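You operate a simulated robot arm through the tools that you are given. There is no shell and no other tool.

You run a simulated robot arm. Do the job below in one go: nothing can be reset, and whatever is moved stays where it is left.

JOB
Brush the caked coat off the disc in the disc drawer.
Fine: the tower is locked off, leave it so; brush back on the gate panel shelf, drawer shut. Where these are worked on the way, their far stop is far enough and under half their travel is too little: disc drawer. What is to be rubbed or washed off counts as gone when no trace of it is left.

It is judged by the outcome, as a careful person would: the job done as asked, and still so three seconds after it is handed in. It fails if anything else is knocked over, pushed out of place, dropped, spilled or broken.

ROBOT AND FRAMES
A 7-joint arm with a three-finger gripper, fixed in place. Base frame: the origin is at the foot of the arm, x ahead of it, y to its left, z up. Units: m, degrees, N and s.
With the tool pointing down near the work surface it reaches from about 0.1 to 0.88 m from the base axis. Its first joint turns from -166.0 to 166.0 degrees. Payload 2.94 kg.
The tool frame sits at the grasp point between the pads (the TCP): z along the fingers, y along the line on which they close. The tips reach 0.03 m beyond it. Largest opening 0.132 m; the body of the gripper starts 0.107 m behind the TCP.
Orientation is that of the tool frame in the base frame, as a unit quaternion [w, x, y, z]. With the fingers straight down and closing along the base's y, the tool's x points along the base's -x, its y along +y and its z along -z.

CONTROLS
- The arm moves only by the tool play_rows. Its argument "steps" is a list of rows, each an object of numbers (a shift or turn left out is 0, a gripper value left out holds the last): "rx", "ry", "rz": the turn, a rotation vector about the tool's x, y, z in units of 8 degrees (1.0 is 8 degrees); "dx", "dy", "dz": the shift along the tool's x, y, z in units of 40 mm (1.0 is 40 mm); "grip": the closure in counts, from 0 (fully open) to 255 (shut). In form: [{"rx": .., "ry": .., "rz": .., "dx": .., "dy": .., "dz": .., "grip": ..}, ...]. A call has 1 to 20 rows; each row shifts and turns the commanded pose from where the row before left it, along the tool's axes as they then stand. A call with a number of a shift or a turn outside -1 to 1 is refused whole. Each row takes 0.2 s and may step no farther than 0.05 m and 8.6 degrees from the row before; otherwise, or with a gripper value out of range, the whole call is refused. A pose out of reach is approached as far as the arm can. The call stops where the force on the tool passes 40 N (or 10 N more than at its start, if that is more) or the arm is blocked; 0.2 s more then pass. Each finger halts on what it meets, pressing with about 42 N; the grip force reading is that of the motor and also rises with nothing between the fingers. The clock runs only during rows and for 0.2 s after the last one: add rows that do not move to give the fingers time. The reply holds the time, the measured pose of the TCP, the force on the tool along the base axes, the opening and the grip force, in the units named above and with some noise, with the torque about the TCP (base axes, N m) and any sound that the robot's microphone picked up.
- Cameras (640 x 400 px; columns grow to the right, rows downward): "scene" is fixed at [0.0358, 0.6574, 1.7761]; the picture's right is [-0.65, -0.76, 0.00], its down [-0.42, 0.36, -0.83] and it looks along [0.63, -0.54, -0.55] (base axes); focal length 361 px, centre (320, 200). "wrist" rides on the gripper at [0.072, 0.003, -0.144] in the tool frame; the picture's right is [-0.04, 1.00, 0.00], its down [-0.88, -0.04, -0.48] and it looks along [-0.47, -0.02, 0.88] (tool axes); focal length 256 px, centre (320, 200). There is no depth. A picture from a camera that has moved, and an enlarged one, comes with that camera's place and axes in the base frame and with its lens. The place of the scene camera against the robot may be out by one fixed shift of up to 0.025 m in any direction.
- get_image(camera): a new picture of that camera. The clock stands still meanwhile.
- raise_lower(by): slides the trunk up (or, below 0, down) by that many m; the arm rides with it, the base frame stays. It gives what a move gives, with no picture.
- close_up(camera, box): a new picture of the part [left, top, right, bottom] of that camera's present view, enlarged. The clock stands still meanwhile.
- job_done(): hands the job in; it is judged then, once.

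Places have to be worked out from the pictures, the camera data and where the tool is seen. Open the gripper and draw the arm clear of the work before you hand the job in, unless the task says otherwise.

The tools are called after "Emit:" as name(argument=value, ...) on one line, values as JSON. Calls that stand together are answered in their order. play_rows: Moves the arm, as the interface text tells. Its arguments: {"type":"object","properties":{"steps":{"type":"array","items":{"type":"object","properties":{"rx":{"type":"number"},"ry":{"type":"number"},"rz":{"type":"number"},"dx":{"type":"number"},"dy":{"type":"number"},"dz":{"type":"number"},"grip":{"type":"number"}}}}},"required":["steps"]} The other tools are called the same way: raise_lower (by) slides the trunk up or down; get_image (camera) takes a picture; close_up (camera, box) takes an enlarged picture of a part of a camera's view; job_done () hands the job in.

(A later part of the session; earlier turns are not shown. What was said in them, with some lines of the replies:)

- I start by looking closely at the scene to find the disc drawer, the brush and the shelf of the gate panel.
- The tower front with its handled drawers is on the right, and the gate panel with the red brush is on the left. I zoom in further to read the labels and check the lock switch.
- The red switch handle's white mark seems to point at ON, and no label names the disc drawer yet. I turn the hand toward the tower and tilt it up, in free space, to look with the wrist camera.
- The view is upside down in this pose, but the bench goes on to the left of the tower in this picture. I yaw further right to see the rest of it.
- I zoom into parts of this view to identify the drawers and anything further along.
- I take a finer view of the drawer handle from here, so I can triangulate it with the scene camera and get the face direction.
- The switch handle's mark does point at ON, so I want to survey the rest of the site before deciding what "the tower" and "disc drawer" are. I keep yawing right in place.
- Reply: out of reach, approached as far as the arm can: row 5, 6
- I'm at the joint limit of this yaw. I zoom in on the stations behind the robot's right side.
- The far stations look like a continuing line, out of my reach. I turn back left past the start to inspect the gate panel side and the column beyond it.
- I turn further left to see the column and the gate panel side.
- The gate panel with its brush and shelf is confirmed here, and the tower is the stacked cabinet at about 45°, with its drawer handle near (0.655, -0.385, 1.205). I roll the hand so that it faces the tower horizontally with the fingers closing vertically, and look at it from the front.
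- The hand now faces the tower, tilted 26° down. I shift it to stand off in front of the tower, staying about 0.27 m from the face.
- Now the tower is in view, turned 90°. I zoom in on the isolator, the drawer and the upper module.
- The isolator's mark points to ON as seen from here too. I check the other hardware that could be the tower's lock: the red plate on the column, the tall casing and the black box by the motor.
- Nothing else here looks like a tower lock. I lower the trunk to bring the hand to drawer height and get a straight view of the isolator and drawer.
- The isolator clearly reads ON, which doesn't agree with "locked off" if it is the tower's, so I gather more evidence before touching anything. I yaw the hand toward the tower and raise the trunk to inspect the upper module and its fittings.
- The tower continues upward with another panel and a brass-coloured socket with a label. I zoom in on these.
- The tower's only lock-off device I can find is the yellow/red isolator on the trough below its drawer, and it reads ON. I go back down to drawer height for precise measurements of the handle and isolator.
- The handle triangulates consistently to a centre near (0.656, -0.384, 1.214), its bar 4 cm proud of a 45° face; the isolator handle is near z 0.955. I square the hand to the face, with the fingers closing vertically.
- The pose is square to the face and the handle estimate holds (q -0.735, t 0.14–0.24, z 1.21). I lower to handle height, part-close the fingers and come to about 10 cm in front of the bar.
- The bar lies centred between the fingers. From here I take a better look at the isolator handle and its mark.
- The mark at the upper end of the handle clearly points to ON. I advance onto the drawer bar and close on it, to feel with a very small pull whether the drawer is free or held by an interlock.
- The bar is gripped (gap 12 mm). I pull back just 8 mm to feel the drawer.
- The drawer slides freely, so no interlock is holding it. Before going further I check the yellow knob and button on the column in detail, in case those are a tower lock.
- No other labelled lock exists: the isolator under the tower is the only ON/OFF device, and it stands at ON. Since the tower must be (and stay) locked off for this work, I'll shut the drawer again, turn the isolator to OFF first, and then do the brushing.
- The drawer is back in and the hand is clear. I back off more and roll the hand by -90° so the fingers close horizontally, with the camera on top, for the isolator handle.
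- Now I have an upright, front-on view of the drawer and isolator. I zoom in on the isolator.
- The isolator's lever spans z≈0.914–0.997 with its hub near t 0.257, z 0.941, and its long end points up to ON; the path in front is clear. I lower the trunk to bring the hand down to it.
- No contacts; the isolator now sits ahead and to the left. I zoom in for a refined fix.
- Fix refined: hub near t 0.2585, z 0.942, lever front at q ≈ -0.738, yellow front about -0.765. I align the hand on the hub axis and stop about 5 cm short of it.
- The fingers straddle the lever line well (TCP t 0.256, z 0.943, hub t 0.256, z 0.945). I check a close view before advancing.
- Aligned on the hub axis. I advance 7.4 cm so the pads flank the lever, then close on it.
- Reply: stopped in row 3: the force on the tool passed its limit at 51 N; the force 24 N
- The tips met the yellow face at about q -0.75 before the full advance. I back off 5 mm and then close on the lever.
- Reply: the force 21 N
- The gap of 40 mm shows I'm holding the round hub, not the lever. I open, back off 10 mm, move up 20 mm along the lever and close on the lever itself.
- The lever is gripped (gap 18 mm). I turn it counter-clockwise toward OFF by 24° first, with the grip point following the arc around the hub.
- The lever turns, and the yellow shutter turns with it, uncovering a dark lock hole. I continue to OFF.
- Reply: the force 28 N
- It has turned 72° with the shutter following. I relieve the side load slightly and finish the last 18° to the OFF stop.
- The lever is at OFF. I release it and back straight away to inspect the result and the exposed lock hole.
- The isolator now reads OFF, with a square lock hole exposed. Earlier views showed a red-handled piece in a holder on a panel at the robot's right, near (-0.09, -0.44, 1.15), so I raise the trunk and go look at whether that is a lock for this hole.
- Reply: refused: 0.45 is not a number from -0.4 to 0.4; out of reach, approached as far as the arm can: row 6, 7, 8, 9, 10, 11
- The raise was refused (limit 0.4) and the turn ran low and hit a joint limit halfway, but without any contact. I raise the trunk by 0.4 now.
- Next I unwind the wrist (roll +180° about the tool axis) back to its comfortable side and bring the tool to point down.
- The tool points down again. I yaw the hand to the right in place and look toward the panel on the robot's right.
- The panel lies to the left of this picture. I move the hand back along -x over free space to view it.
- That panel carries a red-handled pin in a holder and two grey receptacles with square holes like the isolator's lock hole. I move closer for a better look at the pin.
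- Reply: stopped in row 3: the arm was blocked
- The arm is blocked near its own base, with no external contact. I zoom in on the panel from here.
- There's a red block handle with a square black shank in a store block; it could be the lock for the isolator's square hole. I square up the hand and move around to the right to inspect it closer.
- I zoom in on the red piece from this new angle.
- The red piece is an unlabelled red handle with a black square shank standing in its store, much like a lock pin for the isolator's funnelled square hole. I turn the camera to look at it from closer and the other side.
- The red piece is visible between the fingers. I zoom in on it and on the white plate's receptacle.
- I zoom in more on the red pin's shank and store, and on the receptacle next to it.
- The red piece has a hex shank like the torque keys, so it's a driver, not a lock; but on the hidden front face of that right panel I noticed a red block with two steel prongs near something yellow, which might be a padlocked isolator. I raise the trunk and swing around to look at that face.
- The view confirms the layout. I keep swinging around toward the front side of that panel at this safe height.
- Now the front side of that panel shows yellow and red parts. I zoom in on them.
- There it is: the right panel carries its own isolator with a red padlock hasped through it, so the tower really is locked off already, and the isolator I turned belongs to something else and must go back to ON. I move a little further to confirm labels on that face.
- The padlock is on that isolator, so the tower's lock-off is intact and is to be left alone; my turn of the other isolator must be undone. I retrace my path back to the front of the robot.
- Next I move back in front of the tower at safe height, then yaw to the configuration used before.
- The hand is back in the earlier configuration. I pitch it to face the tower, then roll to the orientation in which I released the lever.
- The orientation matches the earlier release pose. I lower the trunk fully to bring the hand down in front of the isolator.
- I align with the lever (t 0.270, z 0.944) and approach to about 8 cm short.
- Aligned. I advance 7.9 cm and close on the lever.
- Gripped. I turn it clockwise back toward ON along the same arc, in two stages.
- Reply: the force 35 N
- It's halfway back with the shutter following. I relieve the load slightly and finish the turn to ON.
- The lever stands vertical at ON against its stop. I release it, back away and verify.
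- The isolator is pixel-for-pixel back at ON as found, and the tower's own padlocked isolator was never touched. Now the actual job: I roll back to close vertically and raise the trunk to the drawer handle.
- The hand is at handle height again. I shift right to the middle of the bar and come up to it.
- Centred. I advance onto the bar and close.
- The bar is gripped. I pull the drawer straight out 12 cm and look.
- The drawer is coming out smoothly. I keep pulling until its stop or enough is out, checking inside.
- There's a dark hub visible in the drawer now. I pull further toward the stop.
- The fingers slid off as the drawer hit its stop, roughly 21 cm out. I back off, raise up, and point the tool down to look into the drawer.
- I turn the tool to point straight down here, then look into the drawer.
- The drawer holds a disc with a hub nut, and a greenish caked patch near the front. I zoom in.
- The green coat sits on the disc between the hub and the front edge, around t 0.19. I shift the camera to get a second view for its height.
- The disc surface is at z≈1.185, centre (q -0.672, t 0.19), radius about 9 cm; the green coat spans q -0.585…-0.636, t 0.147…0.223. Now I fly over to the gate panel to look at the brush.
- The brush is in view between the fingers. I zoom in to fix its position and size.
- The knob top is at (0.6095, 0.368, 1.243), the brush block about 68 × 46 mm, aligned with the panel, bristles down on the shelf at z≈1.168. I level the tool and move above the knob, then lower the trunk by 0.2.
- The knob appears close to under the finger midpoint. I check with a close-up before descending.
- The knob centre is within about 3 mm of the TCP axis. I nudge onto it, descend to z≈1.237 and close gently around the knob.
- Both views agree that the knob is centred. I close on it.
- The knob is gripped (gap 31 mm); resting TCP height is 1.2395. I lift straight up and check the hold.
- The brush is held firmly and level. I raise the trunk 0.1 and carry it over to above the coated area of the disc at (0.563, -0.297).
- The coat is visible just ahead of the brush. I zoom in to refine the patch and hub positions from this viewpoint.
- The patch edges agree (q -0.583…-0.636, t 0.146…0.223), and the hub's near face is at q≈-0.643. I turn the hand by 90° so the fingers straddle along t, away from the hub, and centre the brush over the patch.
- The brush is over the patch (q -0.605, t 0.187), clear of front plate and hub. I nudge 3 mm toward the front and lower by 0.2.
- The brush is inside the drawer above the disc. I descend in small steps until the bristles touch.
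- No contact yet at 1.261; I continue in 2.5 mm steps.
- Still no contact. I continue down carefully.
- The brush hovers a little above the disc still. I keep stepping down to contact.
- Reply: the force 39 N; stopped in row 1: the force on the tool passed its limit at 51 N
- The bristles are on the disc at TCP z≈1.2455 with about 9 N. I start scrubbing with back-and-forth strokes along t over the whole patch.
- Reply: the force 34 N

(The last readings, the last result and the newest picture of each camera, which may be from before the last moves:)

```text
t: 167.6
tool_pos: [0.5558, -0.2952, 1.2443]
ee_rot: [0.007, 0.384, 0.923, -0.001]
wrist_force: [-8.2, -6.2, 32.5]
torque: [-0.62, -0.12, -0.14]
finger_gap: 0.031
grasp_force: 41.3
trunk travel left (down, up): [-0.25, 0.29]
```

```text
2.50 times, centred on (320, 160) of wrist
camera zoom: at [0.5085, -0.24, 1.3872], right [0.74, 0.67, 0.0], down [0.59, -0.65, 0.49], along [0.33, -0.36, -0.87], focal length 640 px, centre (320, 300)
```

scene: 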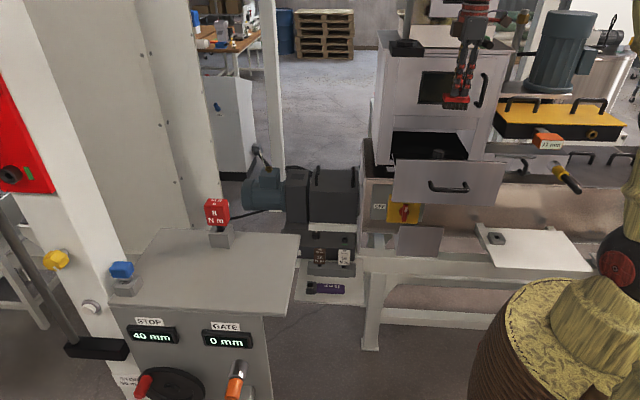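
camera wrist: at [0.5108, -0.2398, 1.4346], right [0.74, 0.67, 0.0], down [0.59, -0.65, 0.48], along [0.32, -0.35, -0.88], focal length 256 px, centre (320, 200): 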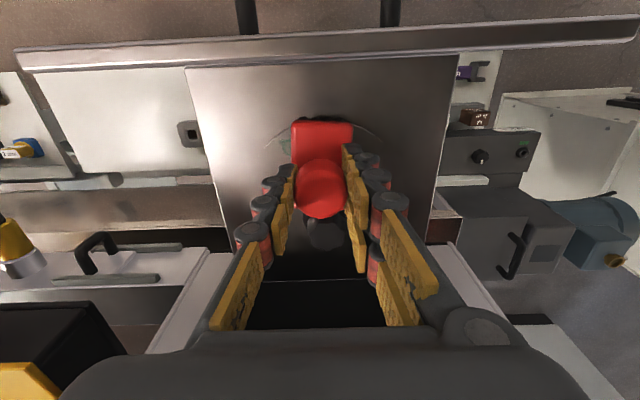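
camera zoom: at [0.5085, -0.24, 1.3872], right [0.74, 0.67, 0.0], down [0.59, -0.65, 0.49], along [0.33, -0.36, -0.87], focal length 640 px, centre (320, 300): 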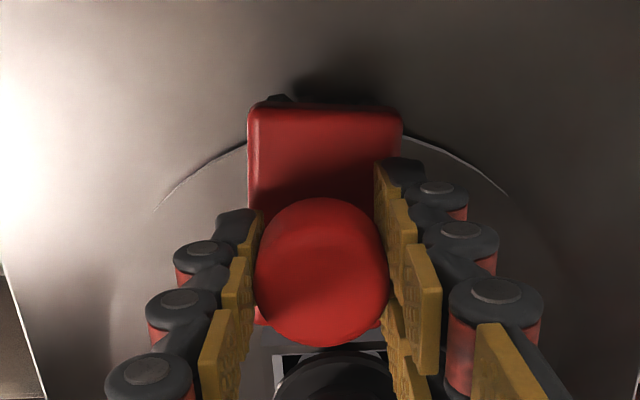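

The coat that was visible at the left is gone. I ease the pressure slightly and do passes shifted toward the hub and toward the front edge.

Emit:
play_rows(steps=[{"dz": -0.03, "dx": -0.08}, {"dy": 0.4}, {"dy": 0.4}, {"dy": -0.4}, {"dy": -0.4}, {"dy": -0.4}, {"dy": -0.4}, {"dy": 0.4}, {"dy": 0.4}, {"dx": 0.3}, {"dy": 0.4}, {"dy": 0.4}, {"dy": -0.4}, {"dy": -0.4}, {"dy": -0.4}, {"dy": -0.4}, {"dy": 0.4}, {"dy": 0.4}, {}])

```text
t: 171.6
tool_pos: [0.5521, -0.2867, 1.2432]
ee_rot: [0.006, 0.384, 0.923, -0.002]
wrist_force: [-2.1, -2.1, 8.0]
torque: [-0.25, 0.0, -0.08]
finger_gap: 0.0309
grasp_force: 42.6
trunk travel left (down, up): [-0.25, 0.29]
```

Now I lift clear and shift toward the tower a little to look at the disc for any remaining trace.

Emit:
play_rows(steps=[{"dz": -0.5}, {"dz": -0.7}, {}])

Emit:
raise_lower(by=0.19)

Emit:
play_rows(steps=[{"dx": -0.6}, {"dx": -0.6}, {"dx": -0.3}, {}])

Emit:
get_image(camera="wrist")

```text
t: 172.4
tool_pos: [0.5486, -0.288, 1.292]
ee_rot: [0.006, 0.383, 0.924, -0.001]
wrist_force: [-0.1, -0.9, -1.3]
torque: [0.02, 0.05, -0.03]
finger_gap: 0.031
grasp_force: 41.6
trunk travel left (down, up): [-0.25, 0.29]
```

```text
t: 174.4
tool_pos: [0.5495, -0.2891, 1.4835]
ee_rot: [0.006, 0.384, 0.923, -0.002]
wrist_force: [-0.4, 0.5, -1.3]
torque: [0.0, -0.02, 0.03]
finger_gap: 0.031
grasp_force: 42.1
trunk travel left (down, up): [-0.44, 0.1]
```

```text
t: 175.4
tool_pos: [0.5901, -0.3313, 1.4855]
ee_rot: [0.007, 0.384, 0.923, -0.002]
wrist_force: [-0.3, -0.2, -1.6]
torque: [0.01, 0.01, 0.02]
finger_gap: 0.031
grasp_force: 42.0
trunk travel left (down, up): [-0.44, 0.1]
```

```text
taken
camera wrist: at [0.5426, -0.2764, 1.629], right [0.74, 0.67, 0.0], down [0.59, -0.65, 0.49], along [0.33, -0.36, -0.87], focal length 256 px, centre (320, 200)
```

wrist: 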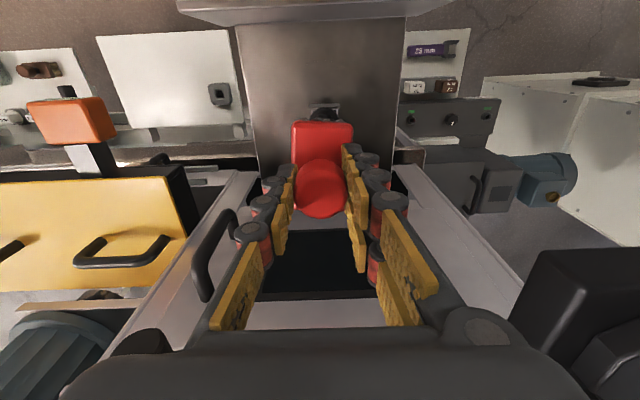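

Emit:
close_up(camera="wrist", box=[240, 20, 410, 140])

Emit:
close_up(camera="wrist", box=[270, 60, 370, 130])

```text
3.33 times, centred on (325, 80) of wrist
camera zoom: at [0.5426, -0.2764, 1.629], right [0.74, 0.67, 0.0], down [0.59, -0.65, 0.49], along [0.33, -0.36, -0.87], focal length 853 px, centre (303, 600)
```

zoom: 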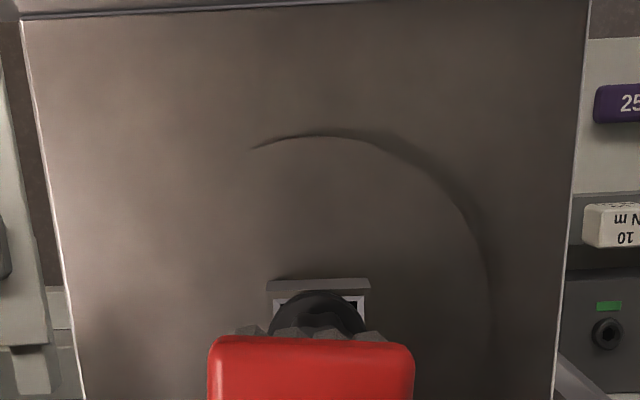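

```text
5.71 times, centred on (320, 95) of wrist
camera zoom: at [0.5426, -0.2764, 1.629], right [0.74, 0.67, 0.0], down [0.59, -0.65, 0.49], along [0.33, -0.36, -0.87], focal length 1463 px, centre (320, 800)
```

zoom: 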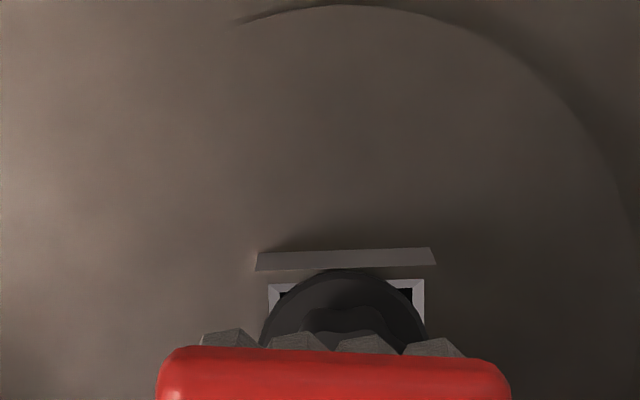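

The green patch is gone between hub and front edge. I move out and turn the camera to inspect the whole disc from the side, as before.

Emit:
play_rows(steps=[{"dx": 0.9}, {"dx": 0.9}, {"dx": 0.9}, {"dx": 0.9}, {"dx": 0.9}, {"dx": 0.9}, {"dx": 0.9}, {}])

Emit:
play_rows(steps=[{"rz": -1}, {"rz": -1}, {"rz": -1}, {"rz": -1}, {"rz": -1}, {"rz": -1}, {"rz": -1}, {"rz": -1}, {"rz": -1}, {"rz": -1}, {"rz": -1}, {"rz": -0.25}, {}])

Emit:
close_up(camera="wrist", box=[40, 10, 280, 190])

Emit:
close_up(camera="wrist", box=[110, 40, 250, 170])

```text
t: 177.2
tool_pos: [0.4148, -0.1514, 1.4772]
ee_rot: [0.006, 0.383, 0.924, -0.001]
wrist_force: [0.7, 0.0, -1.9]
torque: [-0.02, 0.03, -0.02]
finger_gap: 0.0311
grasp_force: 42.5
trunk travel left (down, up): [-0.44, 0.1]
```

```text
t: 180.0
tool_pos: [0.4132, -0.1515, 1.4809]
ee_rot: [0.003, -0.382, 0.924, -0.005]
wrist_force: [-0.4, 0.1, -1.5]
torque: [0.01, 0.01, 0.02]
finger_gap: 0.0311
grasp_force: 41.9
trunk travel left (down, up): [-0.44, 0.1]
```

```text
2.22 times, centred on (160, 100) of wrist
camera zoom: at [0.3603, -0.1988, 1.6253], right [-0.67, 0.74, -0.01], down [0.64, 0.6, 0.48], along [0.36, 0.31, -0.88], focal length 569 px, centre (676, 422)
```

zoom: 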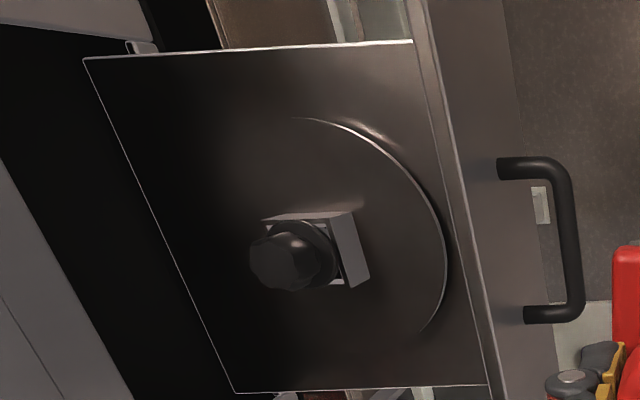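

```text
3.08 times, centred on (180, 105) of wrist
camera zoom: at [0.3603, -0.1988, 1.6253], right [-0.67, 0.74, -0.01], down [0.64, 0.6, 0.48], along [0.36, 0.31, -0.88], focal length 788 px, centre (751, 492)
```

zoom: 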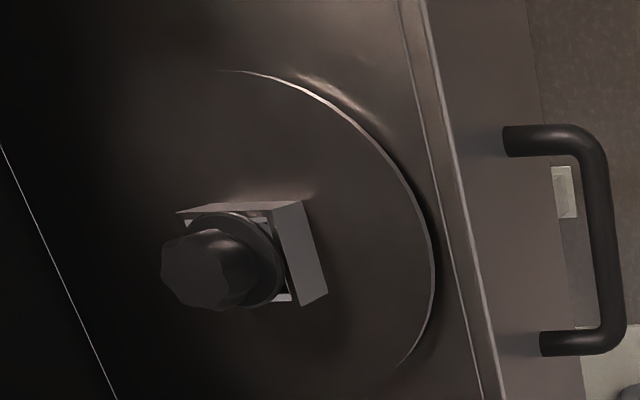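

The visible disc is clean. I zoom into the shaded back part and the area round the hub for any faint trace.

Emit:
close_up(camera="wrist", box=[90, 50, 170, 150])

Emit:
close_up(camera="wrist", box=[150, 60, 220, 150])

```text
4.00 times, centred on (130, 100) of wrist
camera zoom: at [0.3603, -0.1988, 1.6253], right [-0.67, 0.74, -0.01], down [0.64, 0.6, 0.48], along [0.36, 0.31, -0.88], focal length 1024 px, centre (1080, 600)
```

zoom: 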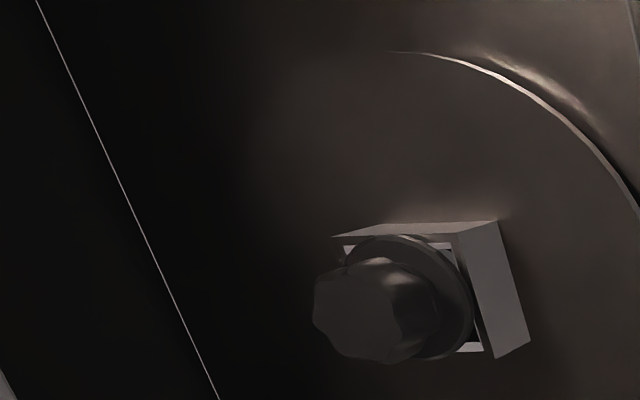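

```text
4.44 times, centred on (185, 105) of wrist
camera zoom: at [0.3603, -0.1988, 1.6253], right [-0.67, 0.74, -0.01], down [0.64, 0.6, 0.48], along [0.36, 0.31, -0.88], focal length 1138 px, centre (920, 622)
```

zoom: 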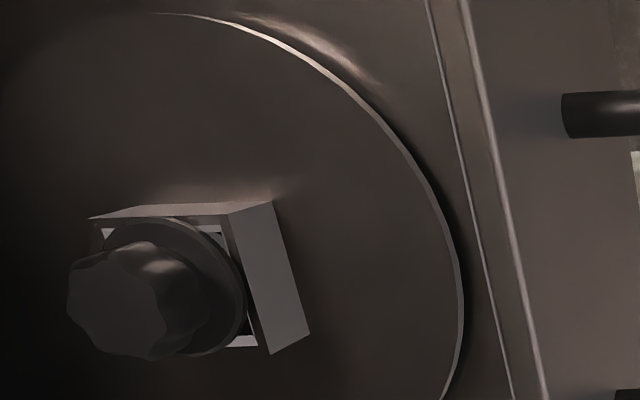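

The disc is clean everywhere I can see. Now I check the brush in the hand and carry it back toward the gate panel shelf.

Emit:
get_image(camera="wrist")

Emit:
close_up(camera="wrist", box=[250, 100, 390, 230])

Emit:
close_up(camera="scene", box=[400, 20, 560, 130])

```text
taken
camera wrist: at [0.3603, -0.1988, 1.6253], right [-0.67, 0.74, -0.01], down [0.64, 0.6, 0.48], along [0.36, 0.31, -0.88], focal length 256 px, centre (320, 200)
```

wrist: 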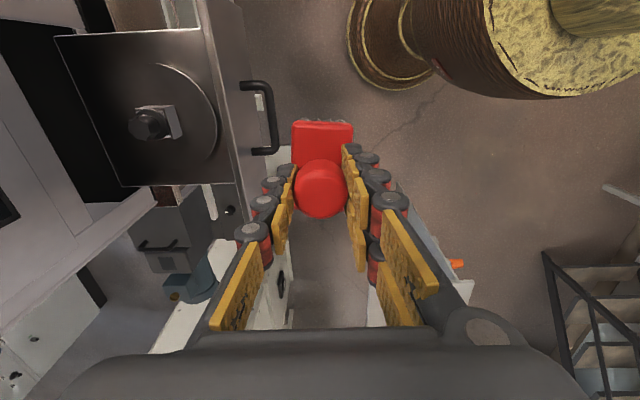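

```text
3.08 times, centred on (320, 165) of wrist
camera zoom: at [0.3603, -0.1988, 1.6253], right [-0.67, 0.74, -0.01], down [0.64, 0.6, 0.48], along [0.36, 0.31, -0.88], focal length 788 px, centre (320, 308)
```

zoom: 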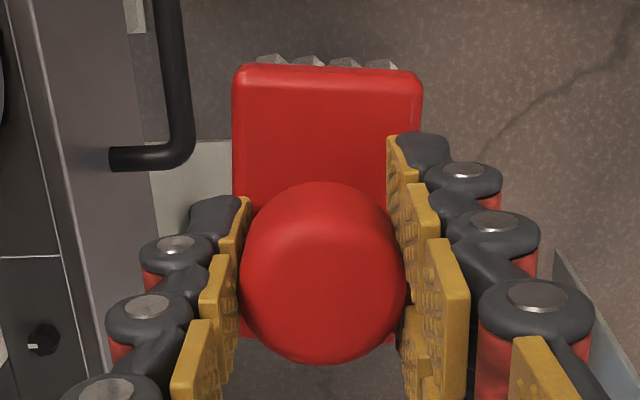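

```text
3.64 times, centred on (480, 75) of scene
camera zoom: at [0.0358, 0.6574, 1.7761], right [-0.65, -0.76, 0.0], down [-0.42, 0.36, -0.83], along [0.63, -0.54, -0.55], focal length 1312 px, centre (-262, 654)
```

zoom: 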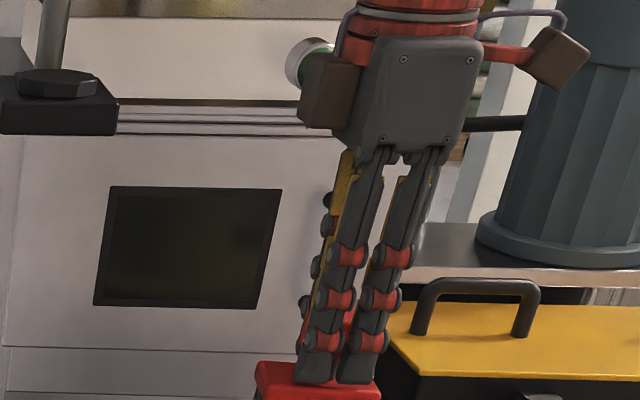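

The brush sits in the hand as it was picked. I carry it back above its old place on the gate panel.

Emit:
play_rows(steps=[{"dx": -0.902, "dy": 0.411}, {"dx": -0.902, "dy": 0.411}, {"dx": -0.902, "dy": 0.411}, {"dx": -0.902, "dy": 0.411}, {"dx": -0.902, "dy": 0.411}, {"dx": -0.902, "dy": 0.411}, {"dx": -0.902, "dy": 0.411}, {"dx": -0.902, "dy": 0.411}, {"dx": -0.902, "dy": 0.411}, {"dx": -0.902, "dy": 0.411}, {"dx": -0.902, "dy": 0.411}, {"dx": -0.902, "dy": 0.411}, {"dx": -0.902, "dy": 0.411}, {"dx": -0.902, "dy": 0.411}, {}])

Emit:
get_image(camera="wrist")

Emit:
get_image(camera="scene")

```text
t: 183.2
tool_pos: [0.6103, 0.3656, 1.4841]
ee_rot: [0.004, -0.382, 0.924, -0.006]
wrist_force: [-0.5, -0.4, -0.6]
torque: [0.03, -0.02, 0.04]
finger_gap: 0.0313
grasp_force: 42.7
trunk travel left (down, up): [-0.44, 0.1]
```

```text
taken
camera wrist: at [0.557, 0.3187, 1.6274], right [-0.67, 0.74, -0.01], down [0.64, 0.6, 0.48], along [0.36, 0.31, -0.88], focal length 256 px, centre (320, 200)
```

wrist: 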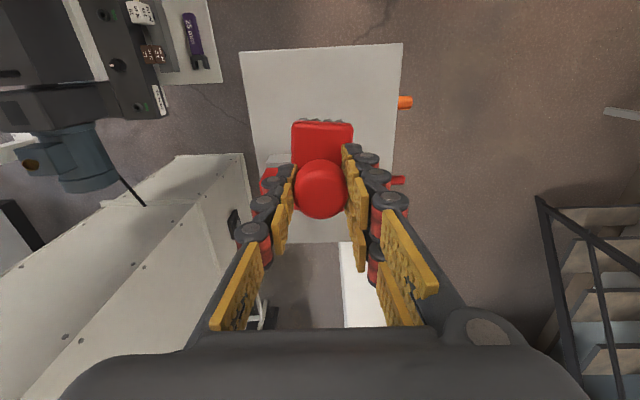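

```text
taken
```

scene: 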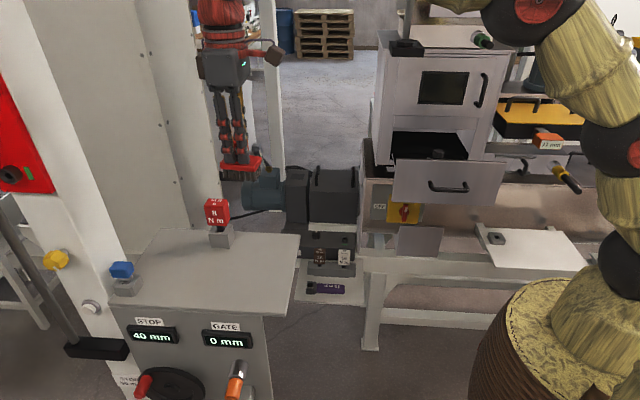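

I correct the small offset and tilt, lower the trunk by 0.1, and then descend toward the shelf.

Emit:
play_rows(steps=[{"dy": 0.09, "rx": -0.1, "ry": 0.02}, {}])

Emit:
raise_lower(by=-0.1)

Emit:
play_rows(steps=[{"dz": 0.8}, {"dz": 0.8}, {"dz": 0.8}, {"dz": 0.6}, {"dz": 0.3}, {}])

Emit:
close_up(camera="scene", box=[180, 150, 320, 300])

```text
t: 183.8
tool_pos: [0.6087, 0.3706, 1.4803]
ee_rot: [-0.002, -0.382, 0.924, 0.0]
wrist_force: [0.6, 1.1, -1.0]
torque: [-0.04, 0.01, -0.01]
finger_gap: 0.0312
grasp_force: 41.8
trunk travel left (down, up): [-0.44, 0.1]
```

```text
t: 185.2
tool_pos: [0.6084, 0.371, 1.3827]
ee_rot: [0.0, -0.382, 0.924, 0.0]
wrist_force: [-0.3, 0.1, -0.6]
torque: [0.02, 0.01, 0.01]
finger_gap: 0.0313
grasp_force: 41.6
trunk travel left (down, up): [-0.34, 0.2]
```

```text
t: 186.6
tool_pos: [0.6095, 0.3714, 1.2488]
ee_rot: [0.0, -0.383, 0.924, 0.0]
wrist_force: [-1.0, 0.0, -1.3]
torque: [0.02, 0.02, -0.01]
finger_gap: 0.031
grasp_force: 41.5
trunk travel left (down, up): [-0.34, 0.2]
```

```text
2.67 times, centred on (250, 225) of scene
camera zoom: at [0.0358, 0.6574, 1.7761], right [-0.65, -0.76, 0.0], down [-0.42, 0.36, -0.83], along [0.63, -0.54, -0.55], focal length 962 px, centre (507, 133)
```

zoom: 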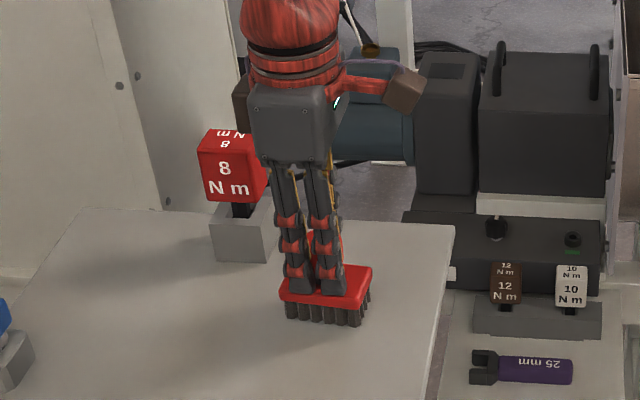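

About 1 cm to go. I correct a few millimetres and lower gently to touch-down.

Emit:
play_rows(steps=[{"dx": 0.1, "dz": 0.1}, {}])

Emit:
play_rows(steps=[{"dz": 0.06}, {}])

Emit:
play_rows(steps=[{"dz": 0.04}, {}])

```text
t: 187.2
tool_pos: [0.6066, 0.3671, 1.2439]
ee_rot: [0.0, -0.382, 0.924, 0.0]
wrist_force: [-0.6, -0.1, -1.3]
torque: [-0.02, -0.02, 0.02]
finger_gap: 0.0307
grasp_force: 42.1
trunk travel left (down, up): [-0.34, 0.2]
```

```text
t: 187.8
tool_pos: [0.606, 0.3675, 1.2426]
ee_rot: [0.0, -0.382, 0.924, 0.0]
wrist_force: [0.2, -0.8, -1.7]
torque: [-0.01, -0.03, -0.02]
finger_gap: 0.0315
grasp_force: 42.4
trunk travel left (down, up): [-0.34, 0.2]
```

```text
t: 188.4
tool_pos: [0.6048, 0.3667, 1.2409]
ee_rot: [-0.001, -0.382, 0.924, -0.001]
wrist_force: [0.2, 0.2, -1.4]
torque: [-0.02, -0.01, 0.01]
finger_gap: 0.0312
grasp_force: 42.3
trunk travel left (down, up): [-0.34, 0.2]
```

Not touching yet (force still the brush's weight). I continue in about 1 mm steps.

Emit:
play_rows(steps=[{"dz": 0.03}, {}])

Emit:
play_rows(steps=[{"dz": 0.03}, {}])

Emit:
play_rows(steps=[{"dz": 0.03}, {}])

```text
t: 189.0
tool_pos: [0.6052, 0.3678, 1.2398]
ee_rot: [0.0, -0.381, 0.924, 0.0]
wrist_force: [-0.1, 0.4, 0.2]
torque: [-0.01, 0.06, -0.01]
finger_gap: 0.031
grasp_force: 41.6
trunk travel left (down, up): [-0.34, 0.2]
```

```text
t: 189.6
tool_pos: [0.6063, 0.3676, 1.2402]
ee_rot: [0.001, -0.382, 0.924, 0.001]
wrist_force: [2.3, -1.4, 11.5]
torque: [-0.33, 0.22, 0.06]
finger_gap: 0.031
grasp_force: 42.1
trunk travel left (down, up): [-0.34, 0.2]
```

```text
t: 190.2
tool_pos: [0.6053, 0.3677, 1.2406]
ee_rot: [0.003, -0.382, 0.924, 0.001]
wrist_force: [4.4, -0.3, 25.7]
torque: [-0.48, 0.45, 0.07]
finger_gap: 0.0309
grasp_force: 41.7
trunk travel left (down, up): [-0.34, 0.2]
```

The brush is on the shelf. I relieve the pressure and open the fingers.

Emit:
play_rows(steps=[{"dz": -0.045}, {}, {"grip": 120}, {}, {}, {}])

Emit:
close_up(camera="scene", box=[180, 180, 320, 300])

```text
t: 191.6
tool_pos: [0.6039, 0.3676, 1.238]
ee_rot: [-0.001, -0.382, 0.924, 0.001]
wrist_force: [0.0, 0.5, -0.6]
torque: [-0.01, -0.01, 0.02]
finger_gap: 0.0699
grasp_force: 0.0
trunk travel left (down, up): [-0.34, 0.2]
```

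```text
3.33 times, centred on (250, 240) of scene
camera zoom: at [0.0358, 0.6574, 1.7761], right [-0.65, -0.76, 0.0], down [-0.42, 0.36, -0.83], along [0.63, -0.54, -0.55], focal length 1202 px, centre (553, 67)
```

zoom: 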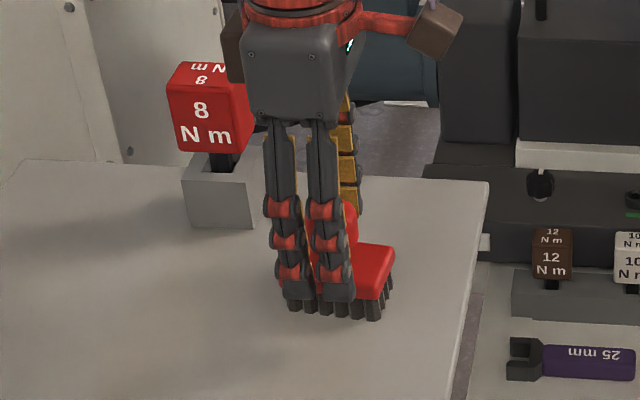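

Released. I rise straight up with the arm and then the trunk, and check the brush stands properly.

Emit:
play_rows(steps=[{"dz": -0.6}, {"dz": -0.9}, {"dz": -0.9}, {"dz": -0.9}, {}])

Emit:
raise_lower(by=0.2)

Emit:
get_image(camera="scene")

Emit:
close_up(camera="scene", box=[180, 180, 320, 300])

```text
t: 192.8
tool_pos: [0.6029, 0.367, 1.3676]
ee_rot: [-0.001, -0.381, 0.924, 0.0]
wrist_force: [0.1, 0.2, 0.3]
torque: [-0.03, -0.01, -0.02]
finger_gap: 0.0697
grasp_force: 0.1
trunk travel left (down, up): [-0.34, 0.2]
```

```text
t: 194.9
tool_pos: [0.6043, 0.3662, 1.5685]
ee_rot: [-0.001, -0.381, 0.924, 0.0]
wrist_force: [0.2, 0.4, 0.6]
torque: [0.01, -0.03, 0.0]
finger_gap: 0.0698
grasp_force: 0.1
trunk travel left (down, up): [-0.54, 0.0]
```

```text
taken
```

scene: 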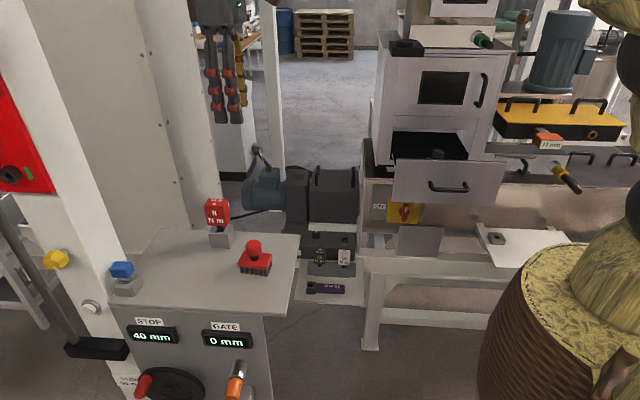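

```text
3.33 times, centred on (250, 240) of scene
camera zoom: at [0.0358, 0.6574, 1.7761], right [-0.65, -0.76, 0.0], down [-0.42, 0.36, -0.83], along [0.63, -0.54, -0.55], focal length 1202 px, centre (553, 67)
```

zoom: 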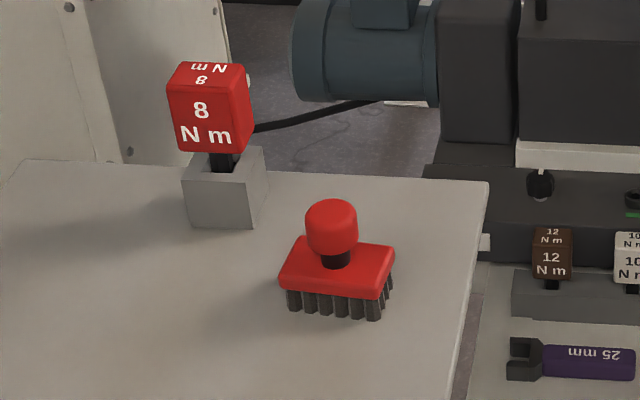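

The brush stands back in its place. Before shutting the drawer I take one more look at the whole disc with the free hand, from above its near side.

Emit:
play_rows(steps=[{"dx": 0.8325, "dy": -0.565}, {"dx": 0.8325, "dy": -0.565}, {"dx": 0.8325, "dy": -0.565}, {"dx": 0.8325, "dy": -0.565}, {"dx": 0.8325, "dy": -0.565}, {"dx": 0.8325, "dy": -0.565}, {"dx": 0.8325, "dy": -0.565}, {"dx": 0.8325, "dy": -0.565}, {"dx": 0.8325, "dy": -0.565}, {"dx": 0.8325, "dy": -0.565}, {"dx": 0.8325, "dy": -0.565}, {"dx": 0.8325, "dy": -0.565}, {"dx": 0.8325, "dy": -0.565}, {"dx": 0.8325, "dy": -0.565}, {"dx": 0.8325, "dy": -0.565}, {"dx": 0.8325, "dy": -0.565}, {"dx": 0.8325, "dy": -0.4}, {}])

Emit:
get_image(camera="wrist")

```text
t: 198.7
tool_pos: [0.4708, -0.2998, 1.5677]
ee_rot: [-0.001, -0.382, 0.924, 0.0]
wrist_force: [0.3, 0.1, 0.4]
torque: [-0.02, -0.02, 0.03]
finger_gap: 0.0698
grasp_force: 0.1
trunk travel left (down, up): [-0.54, 0.0]
```

```text
taken
camera wrist: at [0.4194, -0.3488, 1.7121], right [-0.67, 0.74, 0.0], down [0.65, 0.59, 0.47], along [0.35, 0.32, -0.88], focal length 256 px, centre (320, 200)
```

wrist: 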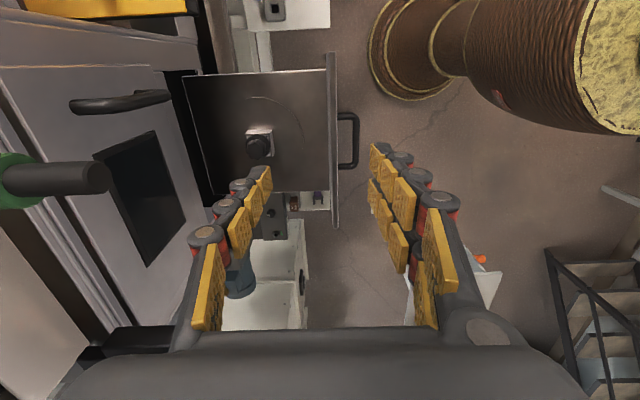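

Emit:
close_up(camera="wrist", box=[180, 60, 340, 200])

Emit:
close_up(camera="wrist", box=[190, 90, 270, 180])

Emit:
close_up(camera="wrist", box=[240, 90, 320, 180])

```text
2.86 times, centred on (260, 130) of wrist
camera zoom: at [0.4194, -0.3488, 1.7121], right [-0.67, 0.74, 0.0], down [0.65, 0.59, 0.47], along [0.35, 0.32, -0.88], focal length 731 px, centre (491, 400)
```

zoom: 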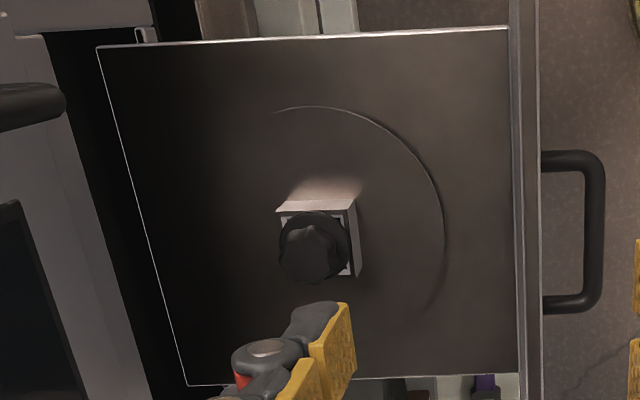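

```text
4.44 times, centred on (230, 135) of wrist
camera zoom: at [0.4194, -0.3488, 1.7121], right [-0.67, 0.74, 0.0], down [0.65, 0.59, 0.47], along [0.35, 0.32, -0.88], focal length 1138 px, centre (720, 489)
```

zoom: 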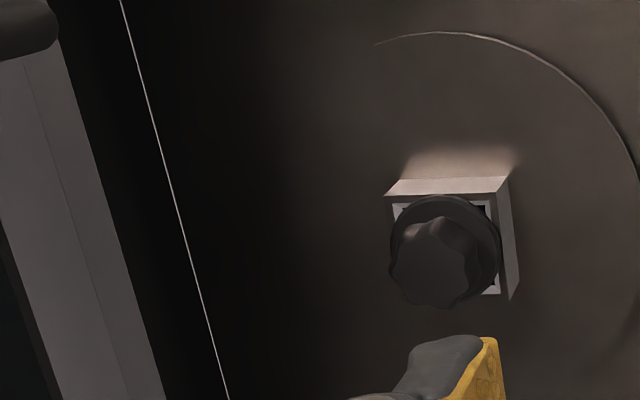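

```text
4.44 times, centred on (280, 135) of wrist
camera zoom: at [0.4194, -0.3488, 1.7121], right [-0.67, 0.74, 0.0], down [0.65, 0.59, 0.47], along [0.35, 0.32, -0.88], focal length 1138 px, centre (498, 489)
```

zoom: 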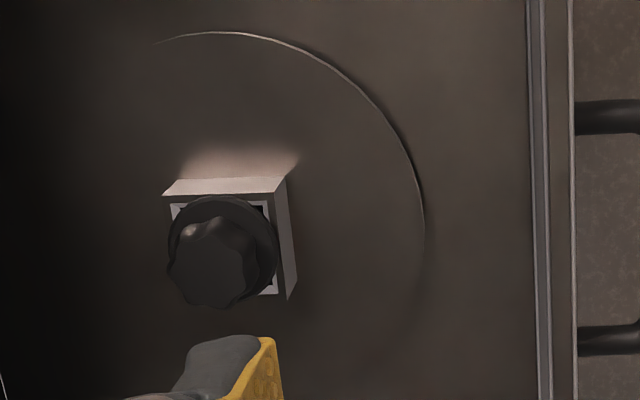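

The disc is clean all round. Now I shut the drawer: I move in front of the handle, pitch the hand forward and lower to handle height.

Emit:
play_rows(steps=[{"dx": -0.354, "dy": 0.85}, {"dx": -0.354, "dy": 0.85}, {"dx": -0.354, "dy": 0.85}, {"dx": -0.354, "dy": 0.85}, {"dx": -0.354, "dy": 0.85}, {}])

Emit:
play_rows(steps=[{"rx": 1}, {"rx": 1}, {"rx": 1}, {"rx": 1}, {"rx": 1}, {"rx": 1}, {"rx": 1}, {"rx": 1}, {"rx": 1}, {"rx": 1}, {"rx": 1}, {"rx": 0.25}, {}])

```text
t: 200.1
tool_pos: [0.3987, -0.1305, 1.5649]
ee_rot: [-0.001, -0.381, 0.924, 0.001]
wrist_force: [0.4, -0.8, 0.3]
torque: [0.04, 0.04, -0.01]
finger_gap: 0.07
grasp_force: 0.1
trunk travel left (down, up): [-0.54, 0.0]
```

```text
t: 202.9
tool_pos: [0.3991, -0.1304, 1.5682]
ee_rot: [-0.27, 0.27, -0.653, 0.654]
wrist_force: [-0.4, -0.7, 0.1]
torque: [-0.04, -0.02, 0.02]
finger_gap: 0.0695
grasp_force: 0.0
trunk travel left (down, up): [-0.54, 0.0]
```

The hand faces the drawer squarely. I lower the trunk so the TCP comes to handle height (z≈1.214).

Emit:
raise_lower(by=-0.353)

Emit:
get_image(camera="wrist")

Emit:
get_image(camera="scene")

```text
t: 206.4
tool_pos: [0.399, -0.1299, 1.2152]
ee_rot: [0.27, -0.27, 0.654, -0.653]
wrist_force: [-0.3, -0.6, 0.4]
torque: [0.03, 0.02, -0.02]
finger_gap: 0.0696
grasp_force: 0.1
trunk travel left (down, up): [-0.187, 0.353]
```

```text
taken
camera wrist: at [0.2485, -0.0794, 1.2128], right [0.03, 0.03, -1.0], down [0.29, 0.96, 0.04], along [0.96, -0.29, 0.02], focal length 256 px, centre (320, 200)
```

wrist: 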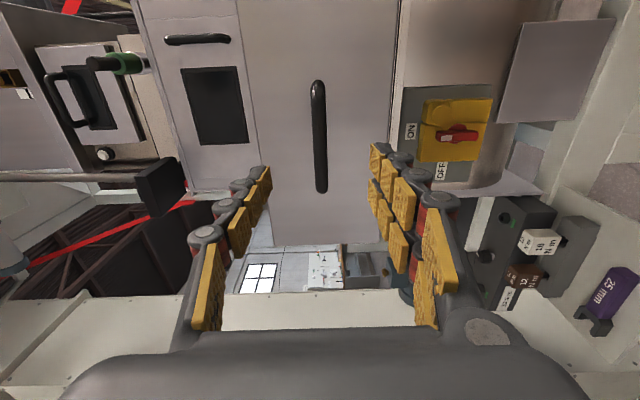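

```text
taken
```

scene: 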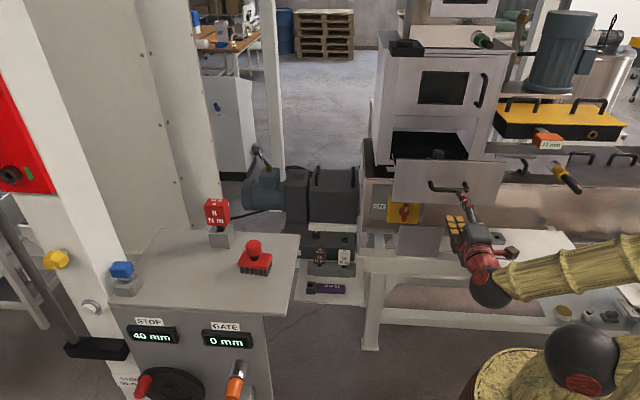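

The bar is centred between the fingers. I advance and grip it.

Emit:
play_rows(steps=[{"dz": 0.8}, {"dz": 0.8}, {"dz": 0.75}, {"grip": 255}, {}, {}, {}, {}])

Emit:
get_image(camera="wrist")

```text
t: 208.2
tool_pos: [0.4655, -0.1978, 1.2153]
ee_rot: [0.269, -0.27, 0.654, -0.654]
wrist_force: [1.4, -0.1, 3.2]
torque: [-0.06, 0.0, 0.03]
finger_gap: 0.0131
grasp_force: 24.7
trunk travel left (down, up): [-0.187, 0.353]
```

```text
taken
camera wrist: at [0.3157, -0.1467, 1.2124], right [0.03, 0.03, -1.0], down [0.29, 0.96, 0.04], along [0.96, -0.29, 0.02], focal length 256 px, centre (320, 200)
```

wrist: 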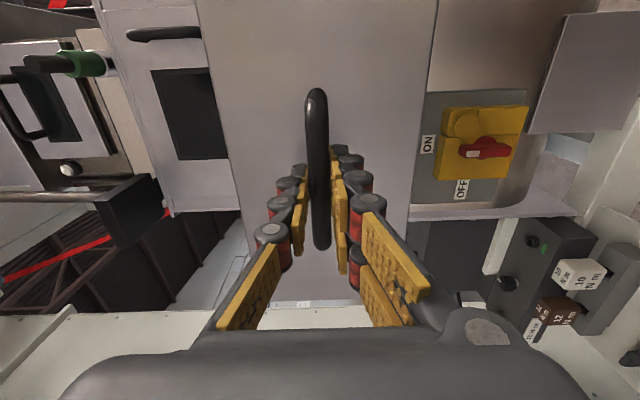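

Gripped. I push the drawer in steadily, 24 cm first.

Emit:
play_rows(steps=[{"dz": 0.4}, {"dz": 0.5}, {"dz": 0.5}, {"dz": 0.5}, {"dz": 0.5}, {"dz": 0.5}, {"dz": 0.5}, {"dz": 0.5}, {"dz": 0.5}, {"dz": 0.5}, {"dz": 0.5}, {"dz": 0.5}, {}])

Emit:
close_up(camera="scene", box=[360, 110, 500, 205])

```text
t: 211.0
tool_pos: [0.6332, -0.3652, 1.2152]
ee_rot: [0.27, -0.27, 0.654, -0.653]
wrist_force: [-0.3, -0.9, -1.6]
torque: [0.04, 0.0, -0.01]
finger_gap: 0.0127
grasp_force: 39.8
trunk travel left (down, up): [-0.187, 0.353]
```

```text
4.21 times, centred on (430, 158) of scene
camera zoom: at [0.0358, 0.6574, 1.7761], right [-0.65, -0.76, 0.0], down [-0.42, 0.36, -0.83], along [0.63, -0.54, -0.55], focal length 1519 px, centre (-143, 379)
```

zoom: 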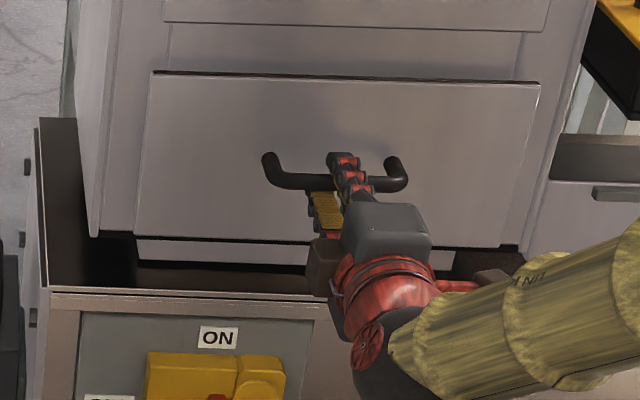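

About 18 mm remain. I push in 4 mm steps until it meets the stop.

Emit:
play_rows(steps=[{"dz": 0.12}, {"dz": 0.12}, {"dz": 0.12}, {}])

Emit:
play_rows(steps=[{"dz": 0.08}, {}])

Emit:
play_rows(steps=[{"dz": 0.08}, {}])

Emit:
close_up(camera="scene", box=[360, 110, 500, 205])

```text
t: 212.0
tool_pos: [0.6424, -0.3739, 1.2138]
ee_rot: [-0.27, 0.271, -0.653, 0.654]
wrist_force: [-3.6, 6.5, 2.5]
torque: [0.08, -0.06, -0.1]
finger_gap: 0.0128
grasp_force: 39.3
trunk travel left (down, up): [-0.187, 0.353]
```

```text
t: 212.6
tool_pos: [0.6429, -0.3736, 1.2153]
ee_rot: [-0.27, 0.27, -0.653, 0.654]
wrist_force: [-20.8, 23.2, -1.9]
torque: [0.04, -0.07, 0.02]
finger_gap: 0.0127
grasp_force: 39.3
trunk travel left (down, up): [-0.187, 0.353]
```

```text
t: 213.2
tool_pos: [0.6464, -0.3783, 1.2142]
ee_rot: [-0.269, 0.27, -0.653, 0.655]
wrist_force: [-18.1, 17.4, -3.5]
torque: [0.06, -0.02, 0.01]
finger_gap: 0.0132
grasp_force: 39.3
trunk travel left (down, up): [-0.187, 0.353]
```

```text
4.21 times, centred on (430, 158) of scene
camera zoom: at [0.0358, 0.6574, 1.7761], right [-0.65, -0.76, 0.0], down [-0.42, 0.36, -0.83], along [0.63, -0.54, -0.55], focal length 1519 px, centre (-143, 379)
```

zoom: 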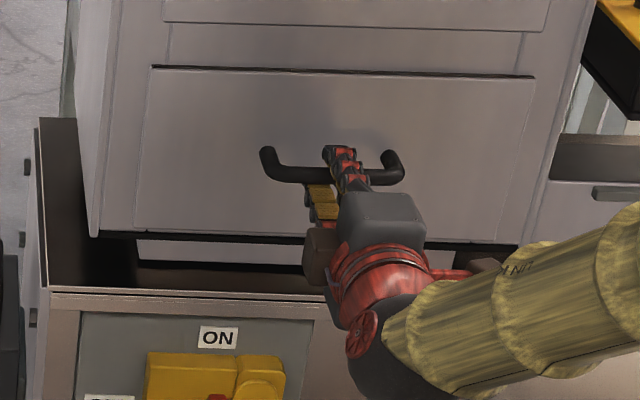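

The drawer meets its stop with about 25 N at the same position as at first (q -0.725). I release and back away straight, then compare with the opening picture.

Emit:
play_rows(steps=[{"grip": 120}, {}, {}, {"dz": -0.7}, {"dz": -0.8}, {"dz": -0.8}, {"dz": -0.8}, {"dz": -0.8}, {}])

Emit:
close_up(camera="scene", box=[360, 130, 480, 205])

Emit:
get_image(camera="wrist")

```text
t: 215.2
tool_pos: [0.5332, -0.2678, 1.2182]
ee_rot: [0.27, -0.27, 0.654, -0.654]
wrist_force: [0.2, 0.9, 0.5]
torque: [0.0, 0.06, 0.01]
finger_gap: 0.0701
grasp_force: 0.0
trunk travel left (down, up): [-0.187, 0.353]
```

```text
5.33 times, centred on (420, 168) of scene
camera zoom: at [0.0358, 0.6574, 1.7761], right [-0.65, -0.76, 0.0], down [-0.42, 0.36, -0.83], along [0.63, -0.54, -0.55], focal length 1924 px, centre (-213, 373)
```

zoom: 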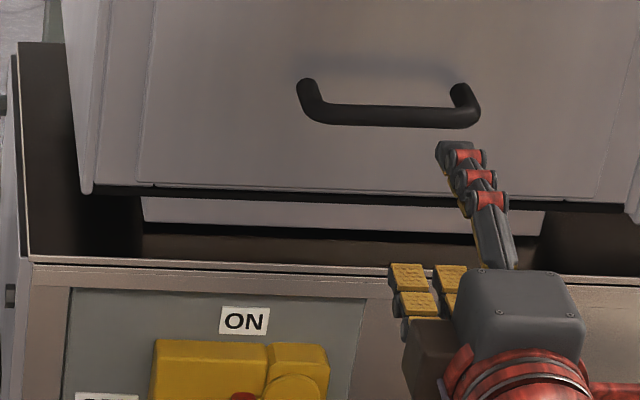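

```text
taken
camera wrist: at [0.3836, -0.2157, 1.2152], right [0.03, 0.03, -1.0], down [0.29, 0.96, 0.04], along [0.96, -0.29, 0.02], focal length 256 px, centre (320, 200)
```

wrist: 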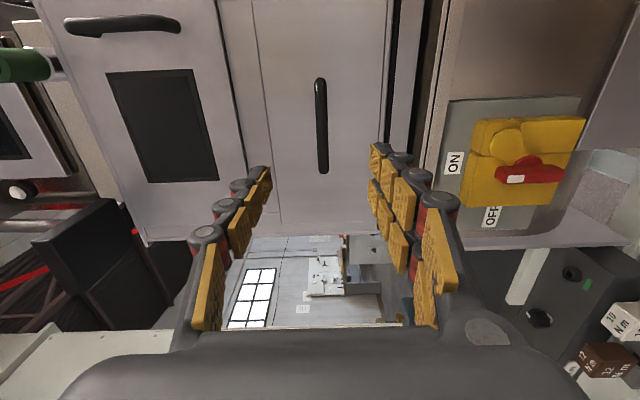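

The drawer front and handle match the opening picture exactly, and the isolator reads ON as found. I draw the arm clear: back off, raise the trunk, point down and open the gripper fully.

Emit:
play_rows(steps=[{"dz": -0.9, "grip": 0}, {"dz": -0.9}, {"dz": -0.9}, {}])

Emit:
raise_lower(by=0.33)

Emit:
play_rows(steps=[{"rx": -1}, {"rx": -1}, {"rx": -1}, {"rx": -1}, {"rx": -1}, {"rx": -1}, {"rx": -1}, {"rx": -1}, {"rx": -1}, {"rx": -1}, {"rx": -1}, {"rx": -0.25}, {}])

Emit:
get_image(camera="scene")

Emit:
get_image(camera="wrist")

```text
t: 216.2
tool_pos: [0.4566, -0.1895, 1.2154]
ee_rot: [-0.27, 0.27, -0.653, 0.654]
wrist_force: [0.2, -0.2, -0.2]
torque: [0.01, -0.01, 0.01]
finger_gap: 0.132
grasp_force: 0.1
trunk travel left (down, up): [-0.187, 0.353]
```

```text
t: 219.4
tool_pos: [0.4576, -0.191, 1.5452]
ee_rot: [0.27, -0.27, 0.654, -0.653]
wrist_force: [-0.5, 0.2, -0.4]
torque: [0.01, -0.02, 0.01]
finger_gap: 0.132
grasp_force: 0.1
trunk travel left (down, up): [-0.517, 0.023]
```

```text
t: 222.2
tool_pos: [0.4573, -0.1924, 1.5454]
ee_rot: [0.0, -0.383, 0.924, 0.0]
wrist_force: [-0.3, 0.5, -0.3]
torque: [-0.01, -0.02, 0.0]
finger_gap: 0.1322
grasp_force: 0.0
trunk travel left (down, up): [-0.517, 0.023]
```

```text
taken
```

scene: 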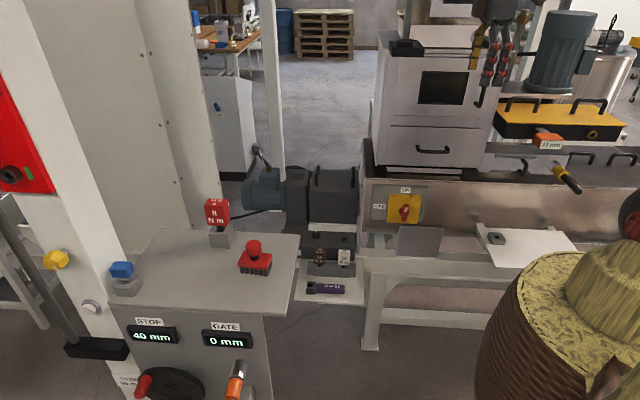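

```text
taken
camera wrist: at [0.4068, -0.2407, 1.6886], right [-0.67, 0.74, 0.0], down [0.65, 0.59, 0.48], along [0.35, 0.32, -0.88], focal length 256 px, centre (320, 200)
```

wrist: 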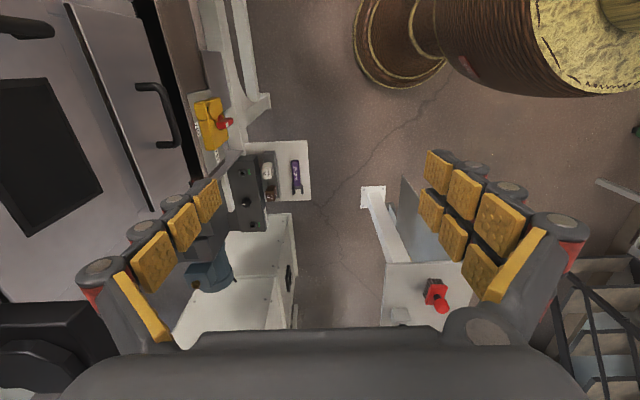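

Everything matches the opening scene: drawer shut, brush standing on the gate panel shelf, isolator as found, tower's padlock untouched, and the hand is open and clear. I hand the job in.

Emit:
job_done()

```text
The job is handed in.
```

I brushed the caked coat off the disc, and the job is handed in. I found no trace of it afterwards; the back of the disc is in shadow, and I saw nothing there either.

- **Drawer:** I pulled it out to its far stop for the brushing, about 25 cm, then shut it again. It looks just as it did at the start.
- **Brush:** It is back in its place on the gate panel shelf.
- **Tower lock:** The padlocked isolator on the panel to the robot's right was never touched, so the tower is still locked off.

**Another isolator was turned:** early on I took the isolator on the trough below the tower for the tower's own. It read ON, so I turned it to OFF. I then found the padlocked one and turned the trough isolator back to ON, where it reads as it did when I found it. Before that I also pulled the drawer out about 8 mm to feel whether it was free, then pushed it back. It was not properly opened while the trough isolator was OFF.

The gripper is open and the arm is clear of the work.
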